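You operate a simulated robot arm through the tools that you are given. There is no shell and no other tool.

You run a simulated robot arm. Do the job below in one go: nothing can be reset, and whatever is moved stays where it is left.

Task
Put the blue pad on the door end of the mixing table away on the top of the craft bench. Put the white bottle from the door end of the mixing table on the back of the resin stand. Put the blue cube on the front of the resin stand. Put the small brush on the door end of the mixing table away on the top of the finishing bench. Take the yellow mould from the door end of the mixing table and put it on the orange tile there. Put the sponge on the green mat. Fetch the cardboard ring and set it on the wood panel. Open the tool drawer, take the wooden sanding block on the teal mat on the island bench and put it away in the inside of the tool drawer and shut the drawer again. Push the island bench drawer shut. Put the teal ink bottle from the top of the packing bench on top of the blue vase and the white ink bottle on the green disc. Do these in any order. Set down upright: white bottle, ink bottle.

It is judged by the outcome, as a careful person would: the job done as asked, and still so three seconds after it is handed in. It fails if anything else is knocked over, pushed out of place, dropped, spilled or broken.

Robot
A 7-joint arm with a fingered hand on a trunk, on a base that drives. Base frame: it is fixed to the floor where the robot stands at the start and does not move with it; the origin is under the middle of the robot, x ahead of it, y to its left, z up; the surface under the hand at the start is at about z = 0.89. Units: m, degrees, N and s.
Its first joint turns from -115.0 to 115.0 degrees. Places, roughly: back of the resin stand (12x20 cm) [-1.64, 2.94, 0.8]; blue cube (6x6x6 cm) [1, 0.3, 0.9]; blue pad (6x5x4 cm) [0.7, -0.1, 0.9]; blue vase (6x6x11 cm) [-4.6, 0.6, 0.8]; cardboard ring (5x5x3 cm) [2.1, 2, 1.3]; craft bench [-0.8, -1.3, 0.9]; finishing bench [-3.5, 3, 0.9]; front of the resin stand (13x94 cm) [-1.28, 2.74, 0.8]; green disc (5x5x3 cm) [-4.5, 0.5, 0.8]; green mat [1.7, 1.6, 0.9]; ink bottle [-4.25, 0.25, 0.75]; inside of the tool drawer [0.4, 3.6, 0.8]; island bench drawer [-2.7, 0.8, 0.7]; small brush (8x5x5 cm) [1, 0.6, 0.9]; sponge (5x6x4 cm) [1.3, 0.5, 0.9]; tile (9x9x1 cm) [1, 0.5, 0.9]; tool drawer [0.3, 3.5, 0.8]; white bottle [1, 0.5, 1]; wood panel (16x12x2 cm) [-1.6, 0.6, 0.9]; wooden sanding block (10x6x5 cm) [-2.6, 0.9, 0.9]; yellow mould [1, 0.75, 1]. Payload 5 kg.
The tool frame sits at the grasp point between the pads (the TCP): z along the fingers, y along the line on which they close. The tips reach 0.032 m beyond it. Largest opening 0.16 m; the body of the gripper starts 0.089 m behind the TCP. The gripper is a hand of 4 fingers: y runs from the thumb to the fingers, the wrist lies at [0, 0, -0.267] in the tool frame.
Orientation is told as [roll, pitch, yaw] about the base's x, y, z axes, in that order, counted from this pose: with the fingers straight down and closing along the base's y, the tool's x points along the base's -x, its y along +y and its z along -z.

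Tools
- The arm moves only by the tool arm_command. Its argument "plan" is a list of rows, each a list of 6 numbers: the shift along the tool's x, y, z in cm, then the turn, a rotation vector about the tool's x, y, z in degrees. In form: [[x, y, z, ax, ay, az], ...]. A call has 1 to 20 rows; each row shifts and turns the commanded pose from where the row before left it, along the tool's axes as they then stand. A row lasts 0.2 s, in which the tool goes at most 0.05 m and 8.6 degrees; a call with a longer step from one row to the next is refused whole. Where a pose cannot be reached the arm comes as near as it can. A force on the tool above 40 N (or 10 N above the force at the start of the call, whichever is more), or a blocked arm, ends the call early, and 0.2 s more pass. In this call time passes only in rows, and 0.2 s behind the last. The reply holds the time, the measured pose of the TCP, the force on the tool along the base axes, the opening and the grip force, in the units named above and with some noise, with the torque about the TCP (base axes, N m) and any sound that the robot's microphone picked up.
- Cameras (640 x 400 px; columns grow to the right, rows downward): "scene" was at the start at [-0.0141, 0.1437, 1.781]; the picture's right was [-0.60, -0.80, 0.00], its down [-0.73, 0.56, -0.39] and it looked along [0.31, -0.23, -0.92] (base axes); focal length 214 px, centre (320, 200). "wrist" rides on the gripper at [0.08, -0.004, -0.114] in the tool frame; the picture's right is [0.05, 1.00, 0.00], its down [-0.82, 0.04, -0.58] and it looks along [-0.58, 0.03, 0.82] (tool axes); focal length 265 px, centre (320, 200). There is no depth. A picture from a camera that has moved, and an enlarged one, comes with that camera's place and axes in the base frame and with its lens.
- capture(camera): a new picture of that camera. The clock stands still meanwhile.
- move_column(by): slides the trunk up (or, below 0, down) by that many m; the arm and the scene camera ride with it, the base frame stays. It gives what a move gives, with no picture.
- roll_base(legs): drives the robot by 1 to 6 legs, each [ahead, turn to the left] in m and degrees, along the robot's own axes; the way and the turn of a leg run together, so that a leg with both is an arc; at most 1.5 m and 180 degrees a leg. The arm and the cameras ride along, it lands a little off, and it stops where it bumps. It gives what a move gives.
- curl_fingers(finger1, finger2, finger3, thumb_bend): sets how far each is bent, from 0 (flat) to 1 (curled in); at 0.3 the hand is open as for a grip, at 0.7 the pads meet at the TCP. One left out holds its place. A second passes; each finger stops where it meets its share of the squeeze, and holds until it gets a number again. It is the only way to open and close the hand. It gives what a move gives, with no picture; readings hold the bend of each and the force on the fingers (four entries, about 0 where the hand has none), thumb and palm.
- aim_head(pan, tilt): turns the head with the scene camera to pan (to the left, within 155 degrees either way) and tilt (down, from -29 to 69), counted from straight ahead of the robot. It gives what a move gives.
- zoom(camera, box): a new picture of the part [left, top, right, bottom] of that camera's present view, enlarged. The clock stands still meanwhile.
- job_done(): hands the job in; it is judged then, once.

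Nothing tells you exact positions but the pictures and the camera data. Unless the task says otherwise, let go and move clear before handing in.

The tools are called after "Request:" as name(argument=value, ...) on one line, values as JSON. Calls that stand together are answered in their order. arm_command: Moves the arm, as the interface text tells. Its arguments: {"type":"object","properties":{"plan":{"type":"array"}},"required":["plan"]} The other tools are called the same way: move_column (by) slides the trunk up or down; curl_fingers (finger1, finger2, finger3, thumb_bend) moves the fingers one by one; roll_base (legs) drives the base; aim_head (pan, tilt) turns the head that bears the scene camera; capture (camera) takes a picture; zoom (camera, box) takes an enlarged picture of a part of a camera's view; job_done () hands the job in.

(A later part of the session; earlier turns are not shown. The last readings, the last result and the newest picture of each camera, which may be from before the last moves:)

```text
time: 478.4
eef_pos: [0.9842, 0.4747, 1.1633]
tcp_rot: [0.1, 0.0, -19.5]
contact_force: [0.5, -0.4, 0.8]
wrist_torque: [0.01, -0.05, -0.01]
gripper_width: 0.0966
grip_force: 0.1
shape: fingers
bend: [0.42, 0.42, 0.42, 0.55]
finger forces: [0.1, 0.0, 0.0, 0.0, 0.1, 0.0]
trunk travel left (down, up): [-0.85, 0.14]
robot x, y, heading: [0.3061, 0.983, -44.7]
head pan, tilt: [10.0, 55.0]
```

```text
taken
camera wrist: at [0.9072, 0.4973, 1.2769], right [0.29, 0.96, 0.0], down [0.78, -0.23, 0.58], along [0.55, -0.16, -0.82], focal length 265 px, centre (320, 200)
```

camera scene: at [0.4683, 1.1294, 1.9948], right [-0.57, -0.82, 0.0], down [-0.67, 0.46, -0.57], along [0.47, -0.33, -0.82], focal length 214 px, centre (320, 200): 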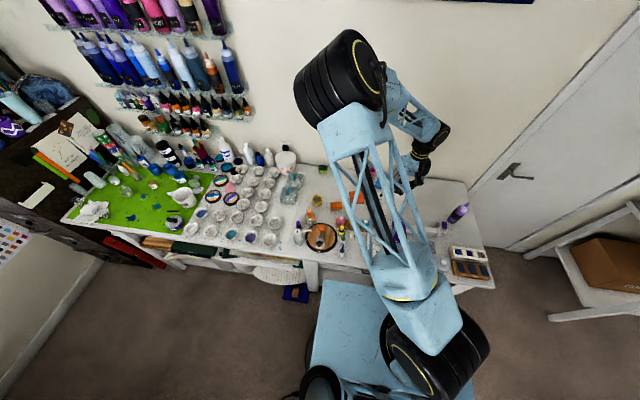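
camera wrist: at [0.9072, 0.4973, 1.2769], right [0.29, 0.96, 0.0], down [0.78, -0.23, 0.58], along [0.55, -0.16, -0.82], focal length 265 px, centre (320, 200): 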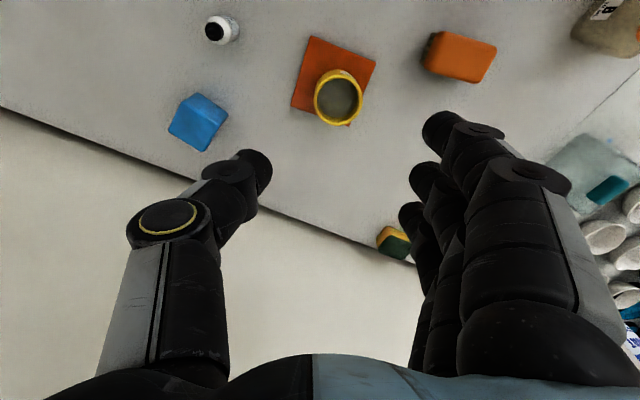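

The mould stands on the tile. Next the sponge at about (1.28,0.535), close to the wall and just out of reach, so I shift the base a little closer.

Request:
move_column(by=0.1)

Request:
roll_base(legs=[[0, 65], [0.095, 0], [0, -65]])

Request:
aim_head(pan=20, tilt=60)

Request:
capture(camera="scene")

```text
time: 479.8
eef_pos: [0.9865, 0.4736, 1.261]
tcp_rot: [0.1, 0.1, -19.5]
contact_force: [0.2, -0.1, 0.1]
wrist_torque: [0.02, 0.04, 0.0]
gripper_width: 0.0961
grip_force: 0.0
shape: fingers
bend: [0.42, 0.42, 0.42, 0.55]
finger forces: [0.0, 0.1, 0.1, 0.1, 0.0, 0.0]
trunk travel left (down, up): [-0.95, 0.04]
robot x, y, heading: [0.3087, 0.9798, -44.5]
head pan, tilt: [10.0, 55.0]
```

```text
time: 486.8
eef_pos: [1.0733, 0.5072, 1.2619]
tcp_rot: [0.0, -0.1, -19.6]
contact_force: [-0.9, -0.8, 0.2]
wrist_torque: [0.03, 0.01, -0.03]
gripper_width: 0.0966
grip_force: 0.1
shape: fingers
bend: [0.42, 0.42, 0.42, 0.55]
finger forces: [0.0, 0.1, 0.0, 0.0, 0.1, 0.1]
trunk travel left (down, up): [-0.95, 0.04]
robot x, y, heading: [0.396, 1.0157, -44.2]
head pan, tilt: [10.0, 55.0]
```

```text
time: 487.6
eef_pos: [1.0737, 0.5067, 1.2619]
tcp_rot: [0.1, 0.1, -19.5]
contact_force: [0.9, 0.5, -0.9]
wrist_torque: [0.0, 0.02, 0.02]
gripper_width: 0.0968
grip_force: 0.1
shape: fingers
bend: [0.42, 0.42, 0.42, 0.55]
finger forces: [0.0, 0.0, 0.0, 0.0, 0.1, 0.0]
trunk travel left (down, up): [-0.95, 0.04]
robot x, y, heading: [0.396, 1.0147, -44.3]
head pan, tilt: [20.0, 60.0]
```

```text
taken
camera scene: at [0.5584, 1.1756, 2.0887], right [-0.42, -0.91, 0.0], down [-0.79, 0.36, -0.5], along [0.45, -0.21, -0.87], focal length 214 px, centre (320, 200)
```

scene: 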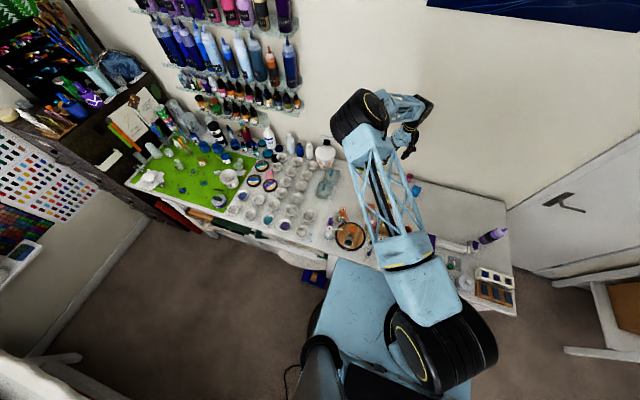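

Now I turn the hand toward the sponge with an 18° forward tilt and move above it.

Request:
curl_fingers(finger1=0.44, finger2=0.44, finger3=0.44, thumb_bend=0.44)

Request:
arm_command(plan=[[0, 0, 0, 0, 0, 4.5], [0, 0, 0, 0, 0, 4.4], [0, 0, 0, 0, -6, 0], [0, 0, 0, 0, -6, 0], [0, 0, 0, 0, -6, 0], [-2.97, 3.11, 0.96, 0, 0, 0], [-2.97, 3.11, 0.96, 0, 0, 0], [-2.97, 3.11, 0.96, 0, 0, 0], [-2.97, 3.11, 0.96, 0, 0, 0], [1.38, 0, 4.24, 0, 0, 0], [1.38, 0, 4.24, 0, 0, 0]])

Request:
capture(camera="wrist")

```text
time: 488.6
eef_pos: [1.0734, 0.505, 1.2623]
tcp_rot: [0.2, 0.0, -19.6]
contact_force: [0.4, -0.6, 0.1]
wrist_torque: [0.0, -0.01, 0.01]
gripper_width: 0.1155
grip_force: 0.0
shape: fingers
bend: [0.44, 0.44, 0.44, 0.44]
finger forces: [0.0, 0.0, 0.1, 0.0, 0.1, 0.0]
trunk travel left (down, up): [-0.95, 0.04]
robot x, y, heading: [0.3947, 1.0137, -44.6]
head pan, tilt: [20.0, 60.0]
```

```text
time: 490.9
eef_pos: [1.2446, 0.5566, 1.1719]
tcp_rot: [0.2, -18.0, -28.5]
contact_force: [1.0, -0.9, 0.4]
wrist_torque: [0.0, 0.03, -0.02]
gripper_width: 0.1155
grip_force: 0.0
shape: fingers
bend: [0.44, 0.44, 0.44, 0.44]
finger forces: [0.0, 0.1, 0.1, 0.1, 0.0, 0.1]
trunk travel left (down, up): [-0.95, 0.04]
robot x, y, heading: [0.3958, 1.0148, -44.4]
head pan, tilt: [20.0, 60.0]
```

```text
taken
camera wrist: at [1.1442, 0.6064, 1.2552], right [0.43, 0.9, -0.01], down [0.54, -0.25, 0.8], along [0.72, -0.35, -0.6], focal length 265 px, centre (320, 200)
```

wrist: 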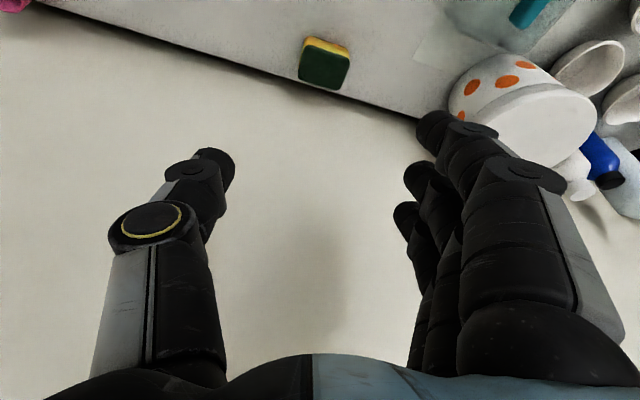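

The sponge is ahead below; I align 12° with its edges, and approach along the tilted hand axis.

Request:
arm_command(plan=[[0, 0, 0, 0, 0, 6], [0, 0, 0, 0, 0, 6], [2, -0.1, 0, 0, 0, 0], [1.9, -0.1, 0, 0, 0, 0], [0, 0, 4.5, 0, 0, 0], [0, 0, 4.5, 0, 0, 0], [0, 0, 4.5, 0, 0, 0]])

Request:
capture(camera="wrist")

```text
time: 492.6
eef_pos: [1.253, 0.5596, 1.0307]
tcp_rot: [4.1, -17.5, -41.1]
contact_force: [0.9, 0.8, 0.5]
wrist_torque: [0.03, 0.05, 0.0]
gripper_width: 0.1154
grip_force: 0.0
shape: fingers
bend: [0.44, 0.44, 0.44, 0.44]
finger forces: [0.0, 0.0, 0.0, 0.0, 0.1, 0.0]
trunk travel left (down, up): [-0.95, 0.04]
robot x, y, heading: [0.4031, 1.0133, -44.6]
head pan, tilt: [20.0, 60.0]
```

```text
taken
camera wrist: at [1.161, 0.6228, 1.1151], right [0.6, 0.8, 0.05], down [0.46, -0.4, 0.8], along [0.66, -0.46, -0.6], focal length 265 px, centre (320, 200)
```

wrist: 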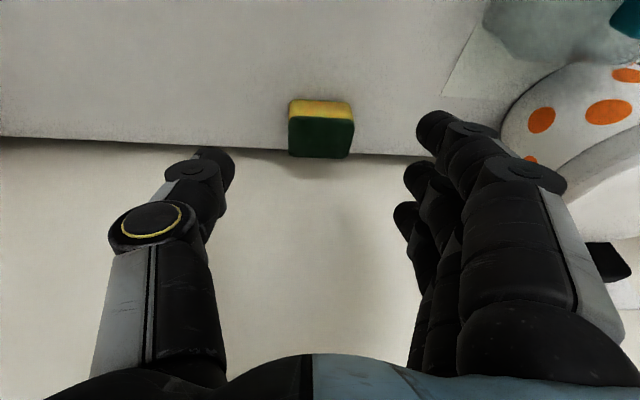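

Well aligned. Descend along the hand axis to the sponge.

Request:
arm_command(plan=[[-0.2, 0, 3.5, 0, 0, 0], [0, 0, 3.5, 0, 0, 0], [0, 0, 2, 0, 0, 0], [0, 0, 1, 0, 0, 0]])

Request:
capture(camera="wrist")

```text
time: 493.6
eef_pos: [1.2793, 0.5458, 0.9392]
tcp_rot: [4.0, -17.6, -41.0]
contact_force: [0.2, 0.5, -0.3]
wrist_torque: [0.04, -0.02, 0.01]
gripper_width: 0.1154
grip_force: 0.1
shape: fingers
bend: [0.44, 0.44, 0.44, 0.44]
finger forces: [0.1, 0.1, 0.1, 0.0, 0.0, 0.0]
trunk travel left (down, up): [-0.95, 0.04]
robot x, y, heading: [0.4011, 1.0127, -44.6]
head pan, tilt: [20.0, 60.0]
```

```text
taken
camera wrist: at [1.1877, 0.6085, 1.0225], right [0.6, 0.8, 0.05], down [0.46, -0.39, 0.8], along [0.66, -0.46, -0.6], focal length 265 px, centre (320, 200)
```

wrist: 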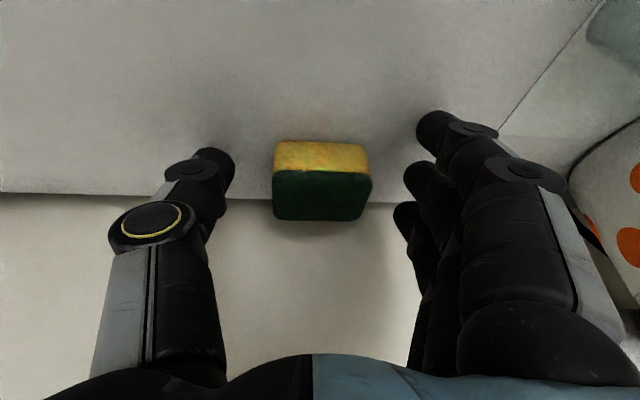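

Sponge is between the fingers; I close gently.

Request:
arm_command(plan=[[0, 0, 0.4, 0, 0, 0]])

Request:
curl_fingers(finger1=0.7, finger2=0.7, finger3=0.7, thumb_bend=0.7)

Request:
capture(camera="wrist")

```text
time: 493.9
eef_pos: [1.2797, 0.5431, 0.936]
tcp_rot: [4.0, -17.6, -41.2]
contact_force: [-0.2, -1.5, 0.5]
wrist_torque: [-0.03, 0.01, -0.02]
gripper_width: 0.1152
grip_force: 0.0
shape: fingers
bend: [0.44, 0.44, 0.44, 0.44]
finger forces: [0.1, 0.1, 0.0, 0.0, 0.1, 0.1]
trunk travel left (down, up): [-0.95, 0.04]
robot x, y, heading: [0.3971, 1.0132, -44.5]
head pan, tilt: [20.0, 60.0]
```

```text
time: 494.9
eef_pos: [1.281, 0.5448, 0.9346]
tcp_rot: [4.0, -17.6, -41.1]
contact_force: [0.1, -0.3, 0.1]
wrist_torque: [0.01, -0.01, 0.01]
gripper_width: 0.0413
grip_force: 20.4
shape: fingers
bend: [0.7, 0.56, 0.57, 0.63]
finger forces: [0.0, 10.3, 10.2, 0.0, 20.7, 0.0]
trunk travel left (down, up): [-0.95, 0.04]
robot x, y, heading: [0.4004, 1.0151, -44.8]
head pan, tilt: [20.0, 60.0]
```

```text
taken
camera wrist: at [1.1891, 0.6075, 1.0187], right [0.6, 0.8, 0.05], down [0.46, -0.39, 0.8], along [0.66, -0.46, -0.6], focal length 265 px, centre (320, 200)
```

wrist: 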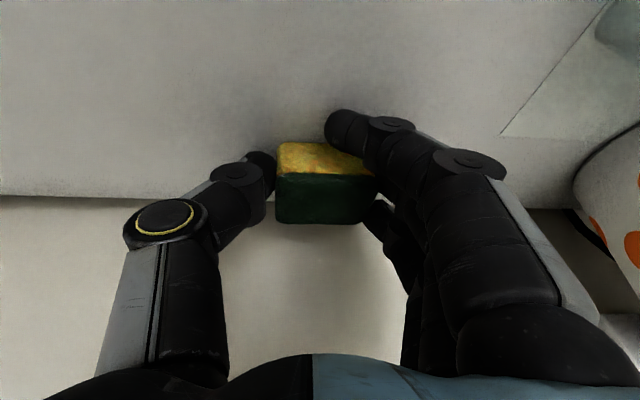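

Good grip. I lift it up and back, straighten the hand and then look at the green mat for a free place.

Request:
arm_command(plan=[[-0.6, 0.1, -1.9, 0, 0, 0], [-1.3, 0.28, -4.1, 0, 0, 0], [-1.3, 0.28, -4.1, 0, 0, 0], [-1.3, 0.28, -4.1, 0, 0, 0], [-1.3, 0.28, -4.1, 0, 0, 0], [-1.3, 0.28, -4.1, 0, 0, 0], [3, 0, -1, 0, 6, 0], [4, 0, -1, 0, 6, 0], [4, 0, 0, 0, 6, 0], [4, 0, 0, 0, 0, 0], [4, 0, 0, 0, 0, 0], [4, 0, 0, 0, 0, 0]])

Request:
aim_head(pan=50, tilt=45)

Request:
capture(camera="scene")

Request:
zoom(camera="scene", box=[230, 100, 430, 250])

```text
time: 497.6
eef_pos: [1.1012, 0.694, 1.1709]
tcp_rot: [3.8, 0.3, -39.8]
contact_force: [-0.8, 0.6, 0.4]
wrist_torque: [-0.03, -0.08, 0.01]
gripper_width: 0.0408
grip_force: 20.5
shape: fingers
bend: [0.7, 0.56, 0.57, 0.63]
finger forces: [0.1, 10.4, 10.3, 0.1, 20.7, 0.1]
trunk travel left (down, up): [-0.95, 0.04]
robot x, y, heading: [0.3979, 1.0133, -44.4]
head pan, tilt: [20.0, 60.0]
```

```text
time: 498.5
eef_pos: [1.1029, 0.6924, 1.1692]
tcp_rot: [3.8, 0.4, -40.0]
contact_force: [-0.2, -0.8, -0.2]
wrist_torque: [-0.02, 0.0, 0.03]
gripper_width: 0.0409
grip_force: 21.2
shape: fingers
bend: [0.7, 0.56, 0.57, 0.63]
finger forces: [0.0, 10.4, 10.1, 0.1, 20.7, 0.0]
trunk travel left (down, up): [-0.95, 0.04]
robot x, y, heading: [0.3965, 1.0132, -44.3]
head pan, tilt: [50.0, 45.0]
```

```text
taken
camera scene: at [0.579, 1.211, 2.1082], right [0.09, -1.0, 0.0], down [-0.7, -0.07, -0.71], along [0.7, 0.07, -0.71], focal length 214 px, centre (320, 200)
```

scene: 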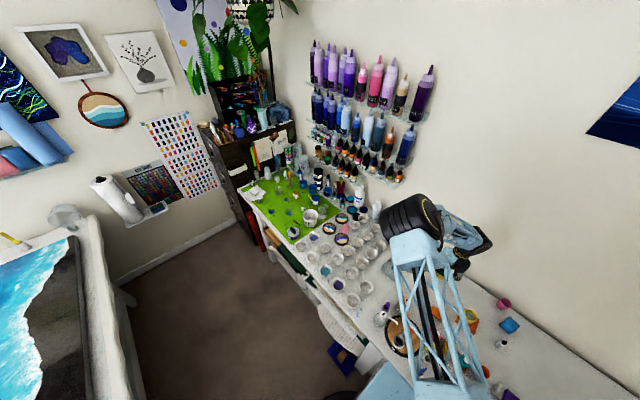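

```text
2.67 times, centred on (330, 175) of scene
camera zoom: at [0.579, 1.211, 2.1082], right [0.09, -1.0, 0.0], down [-0.7, -0.07, -0.71], along [0.7, 0.07, -0.71], focal length 572 px, centre (293, 267)
```

zoom: 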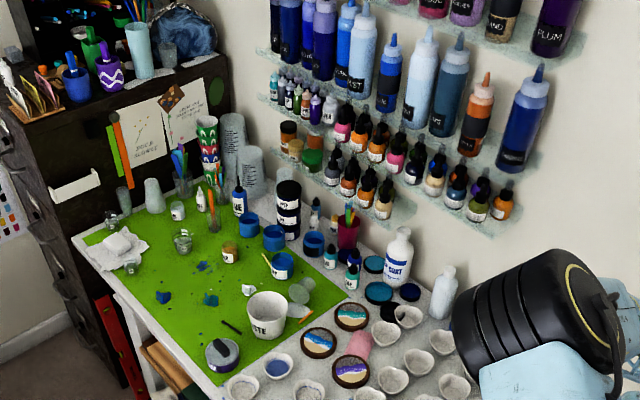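

I retract and raise the arm for travel, then drive along the aisle to stand before the green mat.

Request:
arm_command(plan=[[4.3, -1.2, -1.3, 0, 0, 0], [4.3, -1.2, -1.3, 0, 0, 0], [4.3, -1.2, -1.3, 0, 0, 0], [4.3, -1.2, -1.3, 0, 0, 0], [4.3, -1.2, -1.3, 0, 0, 0], [4.3, -1.2, -1.3, 0, 0, 0]])

Request:
roll_base(legs=[[-0.13, 0], [0, 90], [0.9, 0], [0, -90]])

Request:
aim_head(pan=20, tilt=55)

Request:
capture(camera="scene")

Request:
zoom(camera="scene", box=[200, 120, 400, 250])

```text
time: 499.9
eef_pos: [0.8512, 0.7984, 1.2445]
tcp_rot: [3.8, 0.3, -40.0]
contact_force: [-0.1, 0.6, -0.2]
wrist_torque: [0.01, -0.05, 0.02]
gripper_width: 0.0409
grip_force: 20.4
shape: fingers
bend: [0.7, 0.56, 0.57, 0.64]
finger forces: [0.1, 10.4, 10.2, 0.1, 20.6, 0.1]
trunk travel left (down, up): [-0.95, 0.04]
robot x, y, heading: [0.399, 1.0182, -44.7]
head pan, tilt: [50.0, 45.0]
```

```text
time: 513.5
eef_pos: [1.3863, 1.5332, 1.243]
tcp_rot: [3.8, 0.3, -39.2]
contact_force: [0.1, -0.8, -0.3]
wrist_torque: [0.01, 0.01, 0.03]
gripper_width: 0.0408
grip_force: 20.9
shape: fingers
bend: [0.7, 0.56, 0.57, 0.64]
finger forces: [0.0, 10.3, 9.8, 0.0, 20.3, 0.0]
trunk travel left (down, up): [-0.95, 0.04]
robot x, y, heading: [0.9285, 1.7444, -44.0]
head pan, tilt: [50.0, 45.0]
```

```text
time: 514.5
eef_pos: [1.3863, 1.5329, 1.2433]
tcp_rot: [3.8, 0.4, -39.2]
contact_force: [0.0, 0.1, -0.1]
wrist_torque: [0.01, -0.01, -0.02]
gripper_width: 0.0407
grip_force: 20.0
shape: fingers
bend: [0.7, 0.56, 0.57, 0.64]
finger forces: [0.0, 10.3, 9.9, 0.0, 20.2, 0.0]
trunk travel left (down, up): [-0.95, 0.04]
robot x, y, heading: [0.9285, 1.7449, -43.9]
head pan, tilt: [20.0, 55.0]
```

```text
taken
camera scene: at [1.0919, 1.9048, 2.0948], right [-0.4, -0.91, 0.0], down [-0.75, 0.33, -0.57], along [0.52, -0.23, -0.82], focal length 214 px, centre (320, 200)
```

scene: 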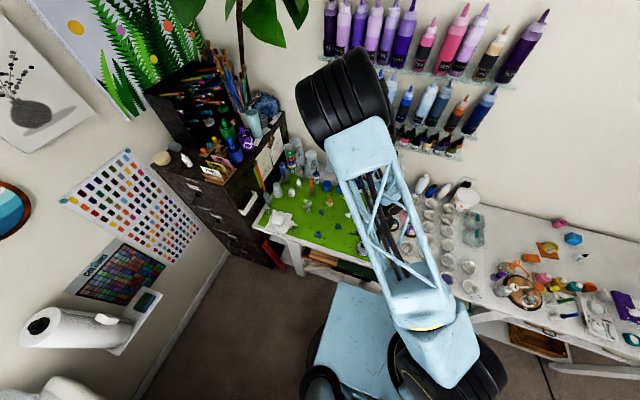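

```text
3.08 times, centred on (300, 185) of scene
camera zoom: at [1.0919, 1.9048, 2.0948], right [-0.4, -0.91, 0.0], down [-0.75, 0.33, -0.57], along [0.52, -0.23, -0.82], focal length 660 px, centre (382, 246)
```

zoom: 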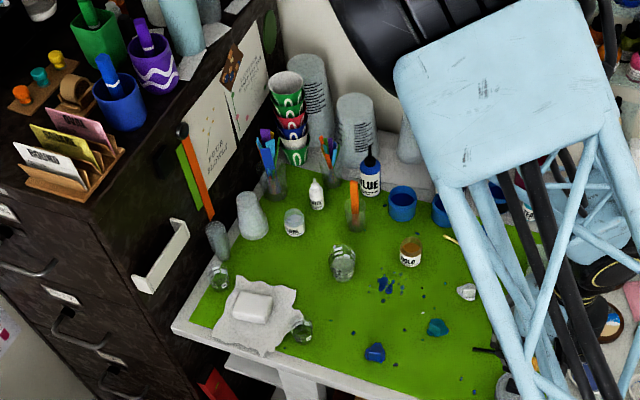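

I'm before the green mat. There's a free patch between the jar and the blue bits near (1.727,1.685). I move above it for a closer look.

Request:
arm_command(plan=[[0, 0, 0, 0, 0, -7.5], [0, 0, 0, 0, 0, -7.5], [-3.1, 3.47, 0, 0, 0, 0], [-3.1, 3.47, 0, 0, 0, 0], [-3.1, 3.47, 0, 0, 0, 0], [-3.1, 3.47, 0, 0, 0, 0], [-3.1, 3.47, 0, 0, 0, 0], [-3.1, 3.47, 0, 0, 0, 0], [-3.1, 3.47, 0, 0, 0, 0], [-3.1, 3.47, 0, 0, 0, 0]])

Request:
capture(camera="wrist")

Request:
capture(camera="scene")

```text
time: 516.7
eef_pos: [1.7269, 1.6859, 1.2645]
tcp_rot: [3.6, -0.7, -24.4]
contact_force: [0.9, 1.1, -1.4]
wrist_torque: [-0.03, 0.03, -0.01]
gripper_width: 0.0407
grip_force: 20.4
shape: fingers
bend: [0.7, 0.56, 0.57, 0.64]
finger forces: [0.0, 10.5, 9.8, 0.1, 20.3, 0.1]
trunk travel left (down, up): [-0.95, 0.04]
robot x, y, heading: [0.9274, 1.7468, -44.0]
head pan, tilt: [20.0, 55.0]
```

```text
taken
camera wrist: at [1.6481, 1.7075, 1.3771], right [0.36, 0.93, 0.06], down [0.74, -0.33, 0.59], along [0.57, -0.16, -0.81], focal length 265 px, centre (320, 200)
```

wrist: 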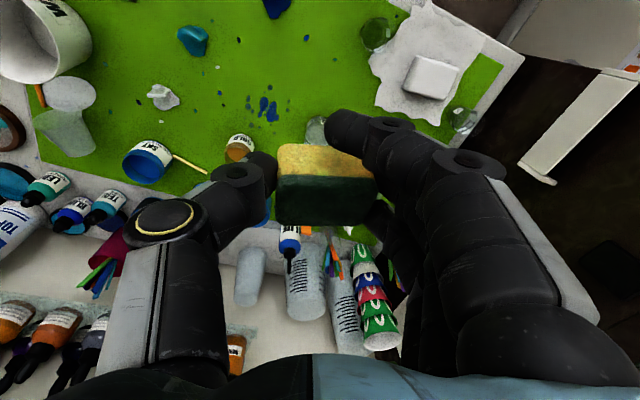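

```text
taken
camera scene: at [1.0943, 1.906, 2.0945], right [-0.4, -0.91, 0.0], down [-0.75, 0.33, -0.57], along [0.52, -0.23, -0.82], focal length 214 px, centre (320, 200)
```

scene: 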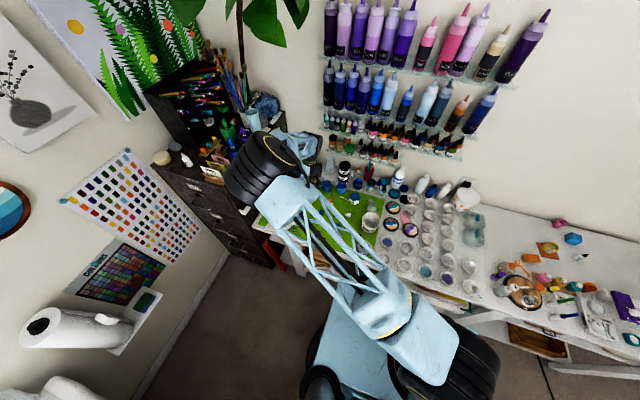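

The spot under the hand is clear. I restore the picking tilt so the sponge is level, and lower with the trunk.

Request:
arm_command(plan=[[0, 0, 0, 0, -6, 0], [0, 0, 0, 0, -6, 0], [0, 0, 0, 0, -5.7, 0]])

Request:
move_column(by=-0.2)

Request:
capture(camera="wrist")

Request:
capture(camera="scene")

```text
time: 517.5
eef_pos: [1.7259, 1.6849, 1.2655]
tcp_rot: [4.0, -18.5, -25.3]
contact_force: [0.1, -0.7, -0.1]
wrist_torque: [-0.02, 0.03, -0.01]
gripper_width: 0.0409
grip_force: 20.2
shape: fingers
bend: [0.7, 0.56, 0.57, 0.64]
finger forces: [0.0, 10.4, 9.9, 0.0, 20.4, 0.0]
trunk travel left (down, up): [-0.95, 0.04]
robot x, y, heading: [0.9289, 1.745, -44.1]
head pan, tilt: [20.0, 55.0]
```

```text
time: 519.6
eef_pos: [1.726, 1.6842, 1.0651]
tcp_rot: [4.0, -18.2, -25.5]
contact_force: [-0.5, -0.4, 0.3]
wrist_torque: [0.03, 0.01, 0.01]
gripper_width: 0.0407
grip_force: 20.1
shape: fingers
bend: [0.7, 0.56, 0.57, 0.64]
finger forces: [0.0, 10.4, 9.9, 0.0, 20.3, 0.0]
trunk travel left (down, up): [-0.75, 0.24]
robot x, y, heading: [0.9277, 1.7429, -43.9]
head pan, tilt: [20.0, 55.0]
```

```text
taken
camera wrist: at [1.6197, 1.721, 1.1475], right [0.36, 0.93, 0.05], down [0.54, -0.25, 0.81], along [0.76, -0.27, -0.59], focal length 265 px, centre (320, 200)
```

wrist: 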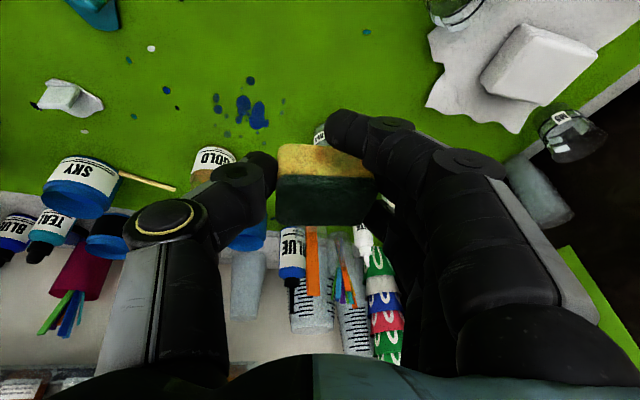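

```text
taken
camera scene: at [1.0918, 1.9048, 1.8948], right [-0.4, -0.91, 0.0], down [-0.75, 0.33, -0.57], along [0.52, -0.23, -0.82], focal length 214 px, centre (320, 200)
```

scene: 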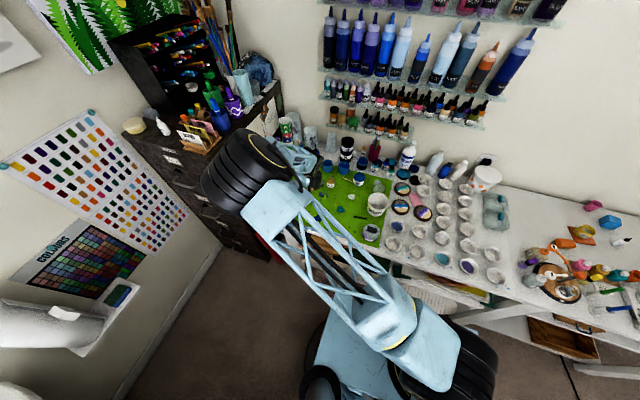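

There's a glass jar just ahead, so I shift 2 cm back before lowering the sponge onto the mat.

Request:
arm_command(plan=[[1.7, 0.8, -0.55, 0, 0, 0], [1.08, 0, 3.33, 0, 0, 0], [1.08, 0, 3.33, 0, 0, 0], [0.77, 0, 2.38, 0, 0, 0]])

Request:
capture(camera="wrist")

```text
time: 520.6
eef_pos: [1.7171, 1.7041, 0.9686]
tcp_rot: [3.9, -18.2, -25.5]
contact_force: [0.5, 0.2, -0.3]
wrist_torque: [-0.03, 0.01, -0.03]
gripper_width: 0.0409
grip_force: 19.9
shape: fingers
bend: [0.7, 0.56, 0.57, 0.64]
finger forces: [0.0, 10.3, 9.8, 0.0, 20.2, 0.0]
trunk travel left (down, up): [-0.75, 0.24]
robot x, y, heading: [0.9284, 1.7486, -43.9]
head pan, tilt: [20.0, 55.0]
```

```text
taken
camera wrist: at [1.6107, 1.741, 1.052], right [0.37, 0.93, 0.05], down [0.54, -0.25, 0.81], along [0.76, -0.27, -0.59], focal length 265 px, centre (320, 200)
```

wrist: 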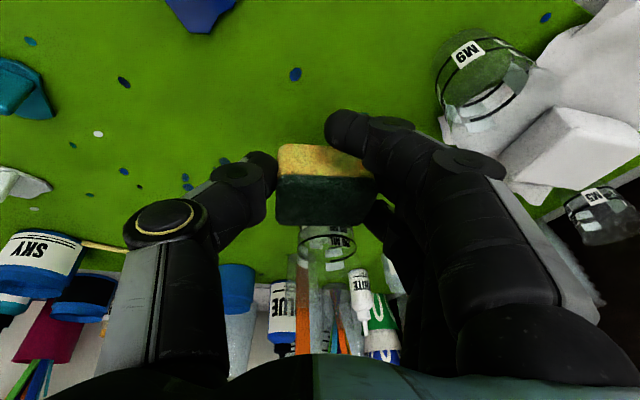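

Request:
arm_command(plan=[[0.46, 0, 1.43, 0, 0, 0], [0.31, 0, 0.95, 0, 0, 0], [0.12, 0, 0.38, 0, 0, 0], [0.1, 0, 0.3, 0, 0, 0]])

```text
time: 521.6
eef_pos: [1.718, 1.7057, 0.9382]
tcp_rot: [4.0, -18.3, -25.6]
contact_force: [-0.1, -0.6, -0.2]
wrist_torque: [-0.02, 0.04, -0.02]
gripper_width: 0.0406
grip_force: 20.0
shape: fingers
bend: [0.7, 0.56, 0.57, 0.64]
finger forces: [0.1, 10.4, 9.8, 0.1, 20.2, 0.0]
trunk travel left (down, up): [-0.75, 0.24]
robot x, y, heading: [0.9311, 1.7454, -43.8]
head pan, tilt: [20.0, 55.0]
```

Request:
arm_command(plan=[[0.07, 0, 0.24, 0, 0, 0], [0.07, 0, 0.24, 0, 0, 0]])

Request:
capture(camera="wrist")

```text
time: 522.2
eef_pos: [1.717, 1.7051, 0.9353]
tcp_rot: [4.0, -18.4, -25.6]
contact_force: [-1.6, 0.6, 10.1]
wrist_torque: [0.24, -0.21, 0.04]
gripper_width: 0.0403
grip_force: 20.5
shape: fingers
bend: [0.7, 0.56, 0.57, 0.64]
finger forces: [0.1, 10.2, 9.7, 0.0, 20.8, 0.0]
trunk travel left (down, up): [-0.75, 0.24]
robot x, y, heading: [0.9286, 1.7437, -43.8]
head pan, tilt: [20.0, 55.0]
```

```text
taken
camera wrist: at [1.6113, 1.743, 1.0173], right [0.36, 0.93, 0.05], down [0.53, -0.25, 0.81], along [0.76, -0.27, -0.59], focal length 265 px, centre (320, 200)
```

wrist: 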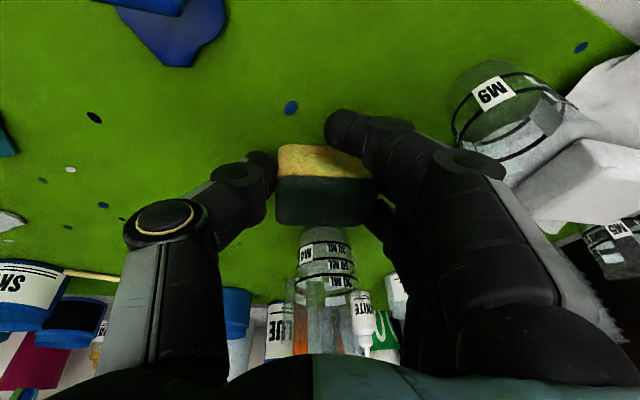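

Sponge on the mat. I open slightly, lift a bit, open more, then withdraw along the hand axis.

Request:
curl_fingers(finger1=0.62, finger2=0.51, finger3=0.52, thumb_bend=0.6)

Request:
arm_command(plan=[[0, 0, -0.7, 0, 0, 0], [0, 0, -0.9, 0, 0, 0]])

Request:
curl_fingers(finger1=0.52, finger2=0.49, finger3=0.49, thumb_bend=0.52)

Request:
capture(camera="wrist")

```text
time: 523.2
eef_pos: [1.7167, 1.7051, 0.9354]
tcp_rot: [3.9, -18.4, -25.6]
contact_force: [0.2, -5.3, 13.1]
wrist_torque: [0.0, 0.13, 0.0]
gripper_width: 0.0403
grip_force: 7.0
shape: fingers
bend: [0.7, 0.51, 0.52, 0.6]
finger forces: [11.0, 0.4, 0.3, 0.0, 1.7, 0.0]
trunk travel left (down, up): [-0.75, 0.24]
robot x, y, heading: [0.9293, 1.7442, -44.1]
head pan, tilt: [20.0, 55.0]
```

```text
time: 523.8
eef_pos: [1.712, 1.708, 0.9485]
tcp_rot: [4.1, -18.2, -25.4]
contact_force: [0.1, 0.9, -0.1]
wrist_torque: [0.01, -0.04, 0.01]
gripper_width: 0.0508
grip_force: 0.6
shape: fingers
bend: [0.62, 0.51, 0.52, 0.6]
finger forces: [0.0, 0.5, 0.5, 0.1, 1.0, 0.1]
trunk travel left (down, up): [-0.75, 0.24]
robot x, y, heading: [0.9288, 1.743, -44.1]
head pan, tilt: [20.0, 55.0]
```

```text
time: 524.8
eef_pos: [1.7133, 1.7088, 0.9489]
tcp_rot: [4.1, -18.2, -25.5]
contact_force: [0.0, -0.9, -0.9]
wrist_torque: [0.03, 0.01, 0.0]
gripper_width: 0.0825
grip_force: 0.0
shape: fingers
bend: [0.52, 0.49, 0.49, 0.52]
finger forces: [0.0, 0.0, 0.0, 0.0, 0.0, 0.0]
trunk travel left (down, up): [-0.75, 0.24]
robot x, y, heading: [0.9308, 1.7464, -44.3]
head pan, tilt: [20.0, 55.0]
```

```text
taken
camera wrist: at [1.6066, 1.7448, 1.0311], right [0.36, 0.93, 0.05], down [0.54, -0.25, 0.81], along [0.76, -0.27, -0.59], focal length 265 px, centre (320, 200)
```

wrist: 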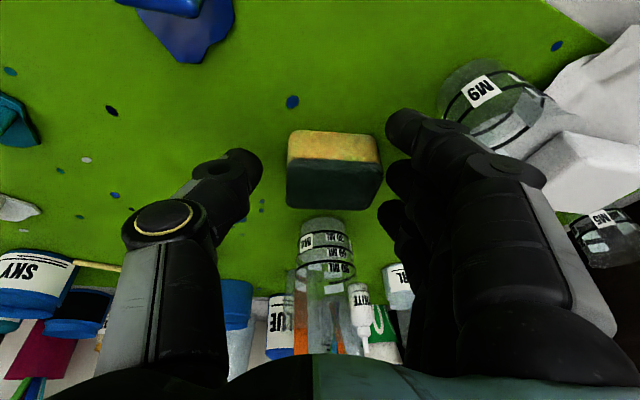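

Sponge placed flat on the mat. I withdraw upward.

Request:
arm_command(plan=[[0, 0, -2, 0, 0, 0], [0, 0, -3, 0, 0, 0], [0, 0, -4, 0, 0, 0], [0, 0, -4.5, 0, 0, 0], [0, 0, -4.5, 0, 0, 0], [0, 0, -4.5, 0, 0, 0]])

Request:
capture(camera="wrist")

Request:
aim_head(pan=40, tilt=40)

Request:
capture(camera="scene")

```text
time: 526.2
eef_pos: [1.6406, 1.724, 1.1636]
tcp_rot: [3.9, -18.4, -25.5]
contact_force: [-0.7, 0.3, 0.2]
wrist_torque: [-0.01, -0.03, 0.03]
gripper_width: 0.0828
grip_force: 0.1
shape: fingers
bend: [0.52, 0.49, 0.49, 0.52]
finger forces: [0.0, 0.1, 0.0, 0.1, 0.0, 0.0]
trunk travel left (down, up): [-0.75, 0.24]
robot x, y, heading: [0.9259, 1.7464, -43.8]
head pan, tilt: [20.0, 55.0]
```

```text
taken
camera wrist: at [1.5346, 1.7602, 1.2455], right [0.36, 0.93, 0.05], down [0.54, -0.25, 0.81], along [0.76, -0.27, -0.59], focal length 265 px, centre (320, 200)
```

wrist: 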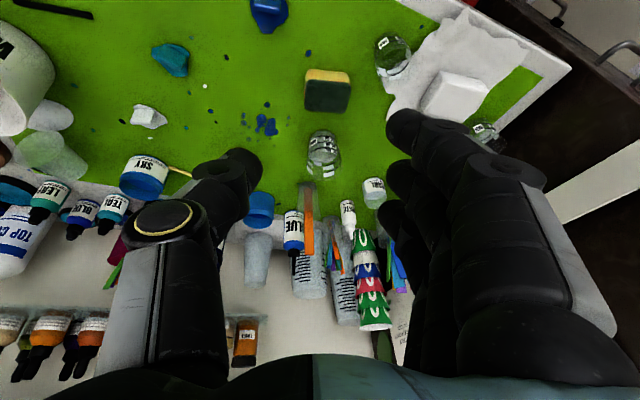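

```text
time: 527.1
eef_pos: [1.642, 1.7227, 1.162]
tcp_rot: [4.0, -18.3, -25.5]
contact_force: [0.7, 1.1, 0.6]
wrist_torque: [-0.02, -0.01, 0.0]
gripper_width: 0.0829
grip_force: 0.0
shape: fingers
bend: [0.52, 0.49, 0.49, 0.52]
finger forces: [0.0, 0.1, 0.1, 0.0, 0.0, 0.1]
trunk travel left (down, up): [-0.75, 0.24]
robot x, y, heading: [0.928, 1.7456, -43.9]
head pan, tilt: [40.0, 40.0]
```

```text
taken
camera scene: at [1.1107, 1.9281, 1.9154], right [-0.07, -1.0, 0.0], down [-0.64, 0.04, -0.77], along [0.76, -0.05, -0.64], focal length 214 px, centre (320, 200)
```

scene: 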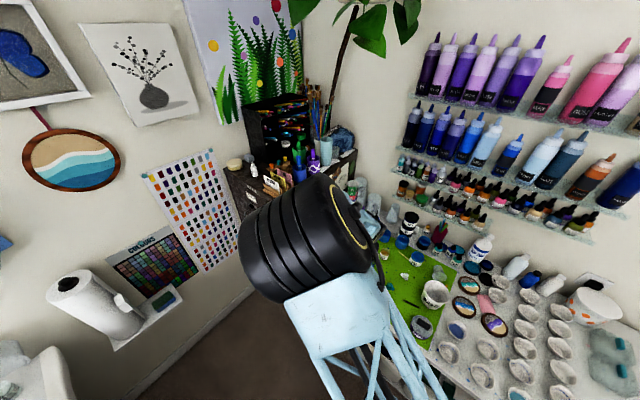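

Sponge done. Now the cardboard ring on top of the dark bookcase: I level the hand, retract the arm, and look at the bookcase top.

Request:
arm_command(plan=[[2, 0, -2, 0, 6, 0], [3, 0, -3, 0, 6, 0], [3, 0, -3, 0, 6, 0], [3, -2, -2, 3.7, 0, 0], [4, -2, 0, 0, 0, 0], [4, -2, 0, 0, 0, 0]])

Request:
aim_head(pan=50, tilt=35)

Request:
capture(camera="scene")

Request:
zoom(camera="scene", box=[250, 100, 410, 220])

```text
time: 528.7
eef_pos: [1.4282, 1.7081, 1.2314]
tcp_rot: [-2.0, -0.1, -28.8]
contact_force: [0.3, 0.1, 0.0]
wrist_torque: [0.0, 0.0, 0.01]
gripper_width: 0.0832
grip_force: 0.1
shape: fingers
bend: [0.52, 0.49, 0.49, 0.52]
finger forces: [0.1, 0.1, 0.0, 0.0, 0.0, 0.0]
trunk travel left (down, up): [-0.75, 0.24]
robot x, y, heading: [0.9295, 1.747, -43.8]
head pan, tilt: [40.0, 40.0]
stopped in row 6: the arm was blocked; the commanded pose is now the measured one
```

```text
time: 529.4
eef_pos: [1.4278, 1.7088, 1.2306]
tcp_rot: [-2.1, -0.2, -28.7]
contact_force: [-1.3, -0.5, 0.0]
wrist_torque: [0.01, 0.05, 0.01]
gripper_width: 0.0833
grip_force: 0.1
shape: fingers
bend: [0.52, 0.49, 0.49, 0.52]
finger forces: [0.1, 0.0, 0.0, 0.1, 0.1, 0.0]
trunk travel left (down, up): [-0.75, 0.24]
robot x, y, heading: [0.9314, 1.7427, -43.8]
head pan, tilt: [50.0, 35.0]
```

```text
taken
camera scene: at [1.1141, 1.9377, 1.923], right [0.04, -1.0, 0.0], down [-0.57, -0.03, -0.82], along [0.82, 0.04, -0.57], focal length 214 px, centre (320, 200)
```

scene: 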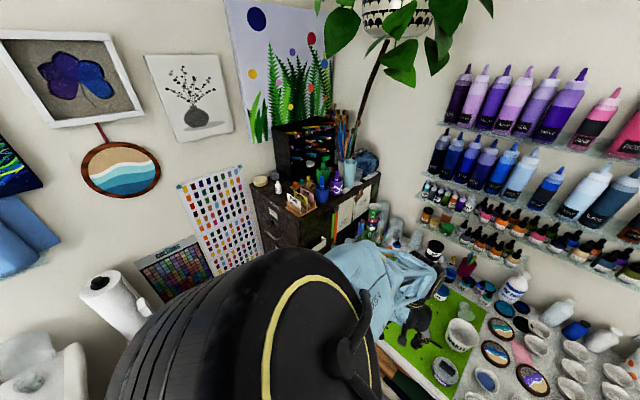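

```text
3.33 times, centred on (330, 160) of scene
camera zoom: at [1.1141, 1.9377, 1.923], right [0.04, -1.0, 0.0], down [-0.57, -0.03, -0.82], along [0.82, 0.04, -0.57], focal length 715 px, centre (287, 333)
```

zoom: 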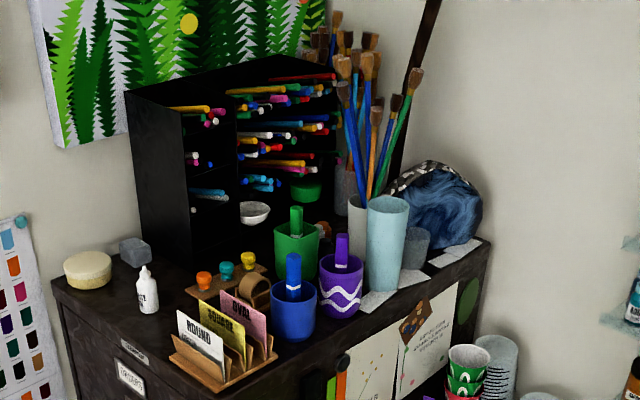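

The ring sits behind the card stand, next to the blue pot. I zoom in more.

Request:
zoom(camera="scene", box=[290, 170, 350, 215])

Request:
capture(camera="wrist")

```text
8.89 times, centred on (320, 192) of scene
camera zoom: at [1.1141, 1.9377, 1.923], right [0.04, -1.0, 0.0], down [-0.57, -0.03, -0.82], along [0.82, 0.04, -0.57], focal length 1906 px, centre (320, 267)
```

zoom: 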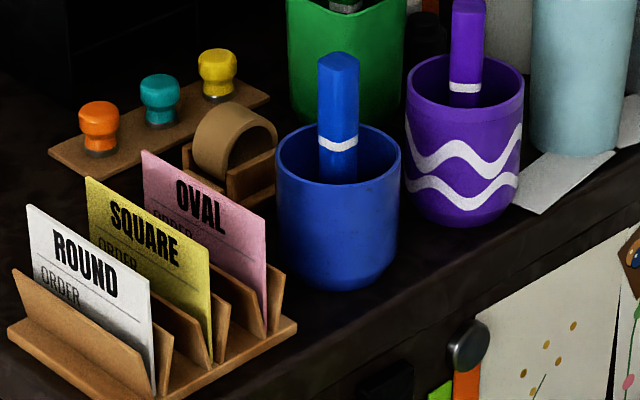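

```text
taken
camera wrist: at [1.3569, 1.747, 1.3454], right [0.43, 0.9, -0.04], down [0.74, -0.33, 0.58], along [0.51, -0.28, -0.81], focal length 265 px, centre (320, 200)
```

wrist: 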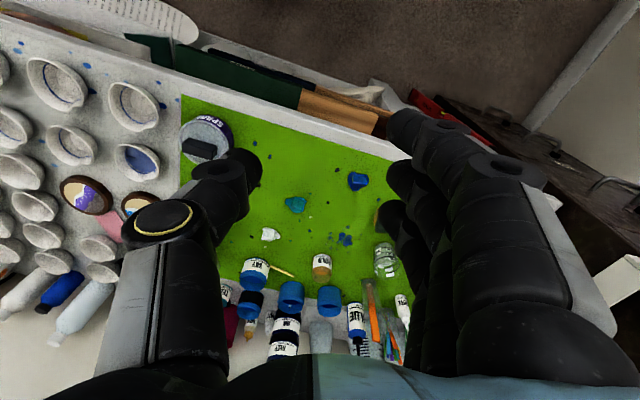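

Request:
zoom(camera="scene", box=[303, 176, 323, 192])

```text
16.00 times, centred on (313, 184) of scene
camera zoom: at [1.1141, 1.9377, 1.923], right [0.04, -1.0, 0.0], down [-0.57, -0.03, -0.82], along [0.82, 0.04, -0.57], focal length 3432 px, centre (432, 456)
```

zoom: 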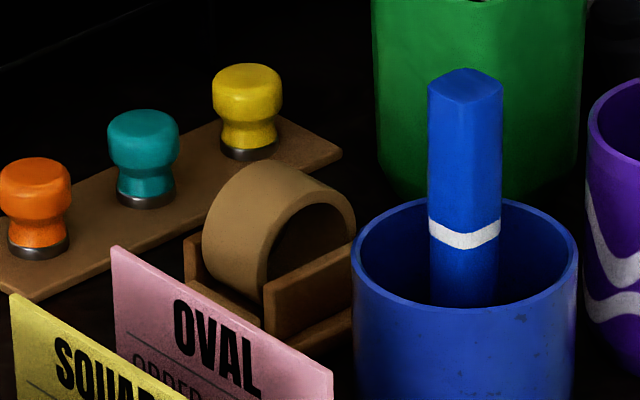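

The ring stands upright in a small wooden cradle. I'll pinch it by its two faces from above. To get there without swinging into the wall I turn right, reverse along the aisle, and turn back, with the hand raised.

Request:
arm_command(plan=[[0, 0, -4.5, 1.5, 0, 0], [0, 0, -4.5, 0, 0, 0], [0, 0, -4.5, 0, 0, 0], [0, 0, -4.5, 0, 0, 0], [0, 0, -4.5, 0, 0, 0]])

Request:
roll_base(legs=[[0, -90], [-0.75, 0], [0, 90]])

Request:
aim_head(pan=0, tilt=35)

Request:
capture(camera="scene")

Request:
capture(camera="wrist")

```text
time: 530.1
eef_pos: [1.4145, 1.6367, 1.2777]
tcp_rot: [-24.7, -2.8, -34.2]
contact_force: [-0.7, -0.3, 0.2]
wrist_torque: [0.02, -0.03, 0.0]
gripper_width: 0.0833
grip_force: 0.0
shape: fingers
bend: [0.52, 0.49, 0.49, 0.52]
finger forces: [0.0, 0.0, 0.1, 0.0, 0.0, 0.0]
out of reach, approached as far as the arm can: row 3
trunk travel left (down, up): [-0.75, 0.24]
robot x, y, heading: [0.9286, 1.7463, -43.8]
head pan, tilt: [50.0, 35.0]
stopped in row 3: the arm was blocked; the commanded pose is now the measured one
```

```text
time: 541.0
eef_pos: [1.8346, 1.9812, 1.2818]
tcp_rot: [-25.1, -3.2, -58.6]
contact_force: [-15.1, -6.1, 21.6]
wrist_torque: [1.38, -0.89, 0.7]
gripper_width: 0.0712
grip_force: 13.4
shape: fingers
bend: [0.52, 0.49, 0.49, 0.52]
finger forces: [25.8, 0.5, 0.0, 0.0, 0.0, 0.0]
trunk travel left (down, up): [-0.75, 0.24]
robot x, y, heading: [1.4406, 2.2868, -68.1]
head pan, tilt: [50.0, 35.0]
stopped in leg 3: the force on the tool passed its limit at 60 N (the readings are from after the stop); the commanded pose is now the measured one
```

```text
time: 542.1
eef_pos: [1.8348, 1.9809, 1.2814]
tcp_rot: [-24.9, -3.3, -58.6]
contact_force: [-14.7, -12.3, 33.5]
wrist_torque: [2.12, -1.44, 0.37]
gripper_width: 0.0703
grip_force: 18.9
shape: fingers
bend: [0.52, 0.5, 0.49, 0.52]
finger forces: [34.4, 3.0, 0.0, 0.0, 0.0, 0.0]
trunk travel left (down, up): [-0.75, 0.24]
robot x, y, heading: [1.439, 2.2854, -68.2]
head pan, tilt: [0.0, 35.0]
```

```text
taken
camera scene: at [1.639, 2.3359, 1.9236], right [-0.92, -0.4, 0.0], down [-0.23, 0.53, -0.82], along [0.33, -0.75, -0.57], focal length 214 px, centre (320, 200)
```

scene: 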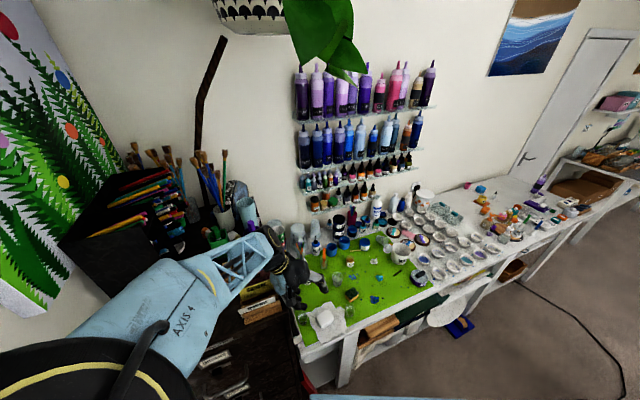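

```text
taken
camera wrist: at [1.8286, 2.0782, 1.3823], right [0.76, 0.5, -0.42], down [0.65, -0.52, 0.55], along [0.05, -0.69, -0.72], focal length 265 px, centre (320, 200)
```

wrist: 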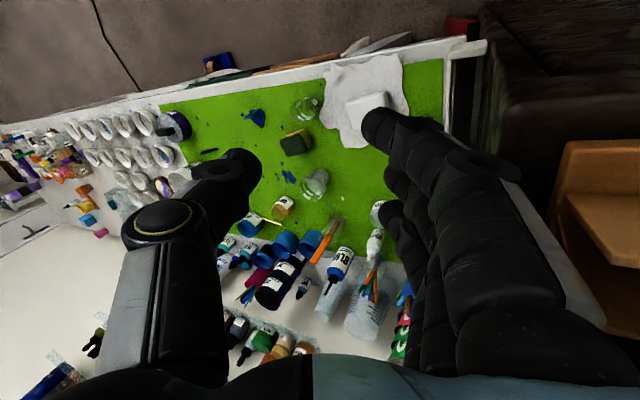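

The arm could not rise as asked (a joint limit) and the turn stopped when a finger touched something at the bookcase. I look closely before moving.

Request:
zoom(camera="scene", box=[190, 200, 350, 350])

Request:
zoom(camera="wrist", box=[340, 60, 640, 300])

```text
2.67 times, centred on (270, 275) of scene
camera zoom: at [1.639, 2.3359, 1.9236], right [-0.92, -0.4, 0.0], down [-0.23, 0.53, -0.82], along [0.33, -0.75, -0.57], focal length 572 px, centre (453, 0)
```

zoom: 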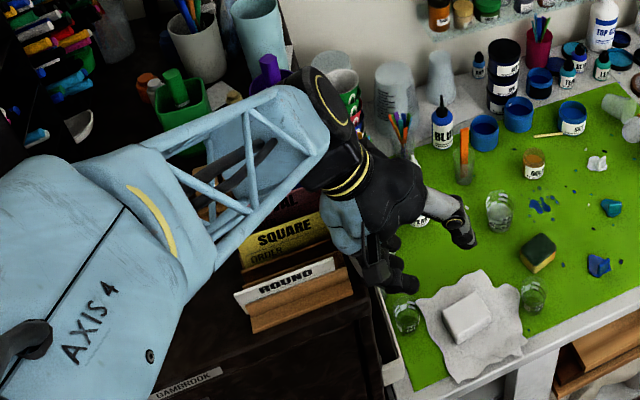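

```text
1.67 times, centred on (490, 180) of wrist
camera zoom: at [1.8286, 2.0782, 1.3823], right [0.76, 0.5, -0.42], down [0.65, -0.52, 0.55], along [0.05, -0.69, -0.72], focal length 442 px, centre (37, 233)
```

zoom: 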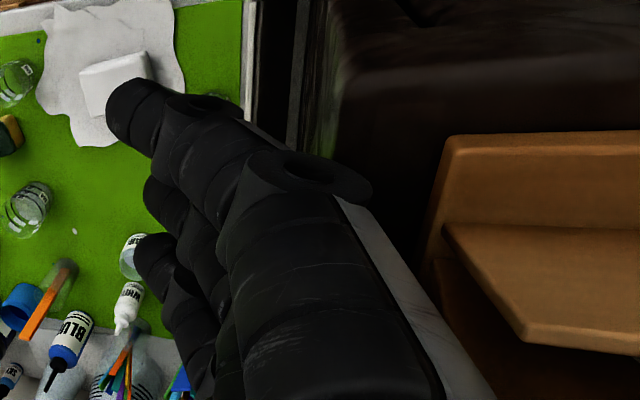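

The objects on the bookcase all still stand; the finger is pressing on the bookcase corner. I turn the base back to the right to free it.

Request:
roll_base(legs=[[0, -12]])

Request:
capture(camera="scene")

Request:
zoom(camera="scene", box=[100, 150, 300, 330])

```text
time: 543.4
eef_pos: [1.7672, 1.9057, 1.2803]
tcp_rot: [-25.1, -3.1, -70.4]
contact_force: [0.0, -1.0, 0.0]
wrist_torque: [0.01, 0.02, 0.0]
gripper_width: 0.0832
grip_force: 0.0
shape: fingers
bend: [0.52, 0.49, 0.49, 0.52]
finger forces: [0.0, 0.0, 0.0, 0.0, 0.1, 0.0]
trunk travel left (down, up): [-0.75, 0.24]
robot x, y, heading: [1.4452, 2.2856, -79.9]
head pan, tilt: [0.0, 35.0]
```

```text
taken
camera scene: at [1.647, 2.2924, 1.923], right [-0.98, -0.17, 0.0], down [-0.1, 0.57, -0.82], along [0.14, -0.81, -0.57], focal length 214 px, centre (320, 200)
```

scene: 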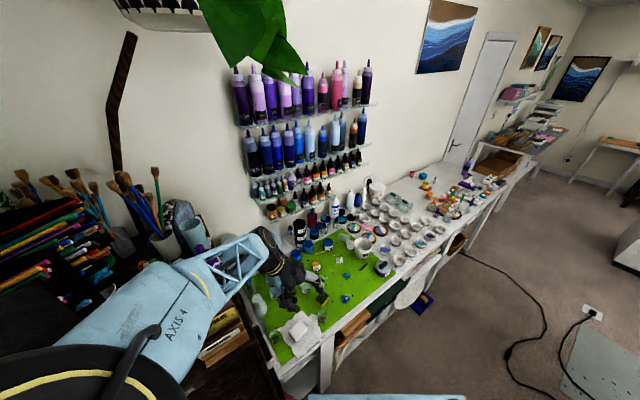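

```text
2.22 times, centred on (200, 240) of scene
camera zoom: at [1.647, 2.2924, 1.923], right [-0.98, -0.17, 0.0], down [-0.1, 0.57, -0.82], along [0.14, -0.81, -0.57], focal length 477 px, centre (587, 111)
```

zoom: 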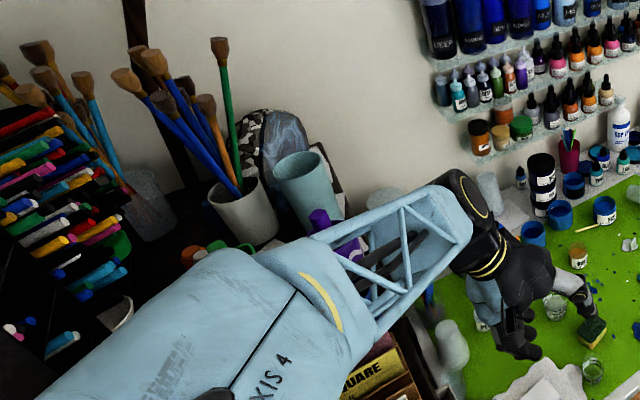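

Contact is gone. The arm was cramped against its own mast, so I extend the hand outward over the mat while levelling it.

Request:
arm_command(plan=[[-3.7, 1.4, -0.4, 0, 0, 0], [-3.7, 1.4, -0.4, -6, 0, 0], [-3.7, 1.0, -0.4, -6, 0, 0], [-3.7, 0.8, 0, -6, 0, 0], [0, 0, 0, -6, 0, 0]])

Request:
capture(camera="scene")

```text
time: 544.5
eef_pos: [1.8607, 1.783, 1.2844]
tcp_rot: [-1.0, -3.1, -70.4]
contact_force: [0.8, 0.5, -0.7]
wrist_torque: [-0.02, 0.02, 0.01]
gripper_width: 0.0832
grip_force: 0.1
shape: fingers
bend: [0.52, 0.49, 0.49, 0.52]
finger forces: [0.1, 0.0, 0.0, 0.0, 0.0, 0.0]
trunk travel left (down, up): [-0.75, 0.24]
robot x, y, heading: [1.4401, 2.281, -80.0]
head pan, tilt: [0.0, 35.0]
```

```text
taken
camera scene: at [1.646, 2.2933, 1.9231], right [-0.99, -0.17, 0.0], down [-0.1, 0.56, -0.82], along [0.14, -0.81, -0.57], focal length 214 px, centre (320, 200)
```

scene: 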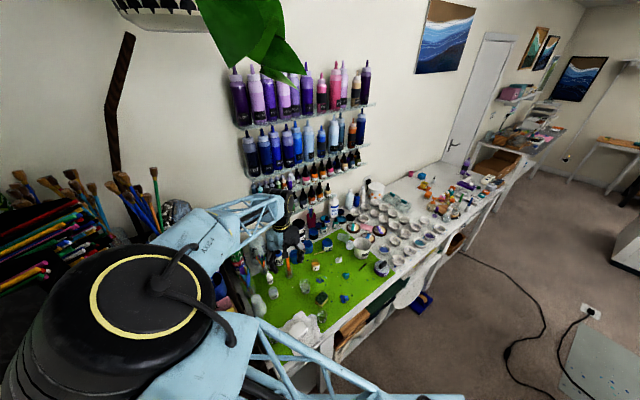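

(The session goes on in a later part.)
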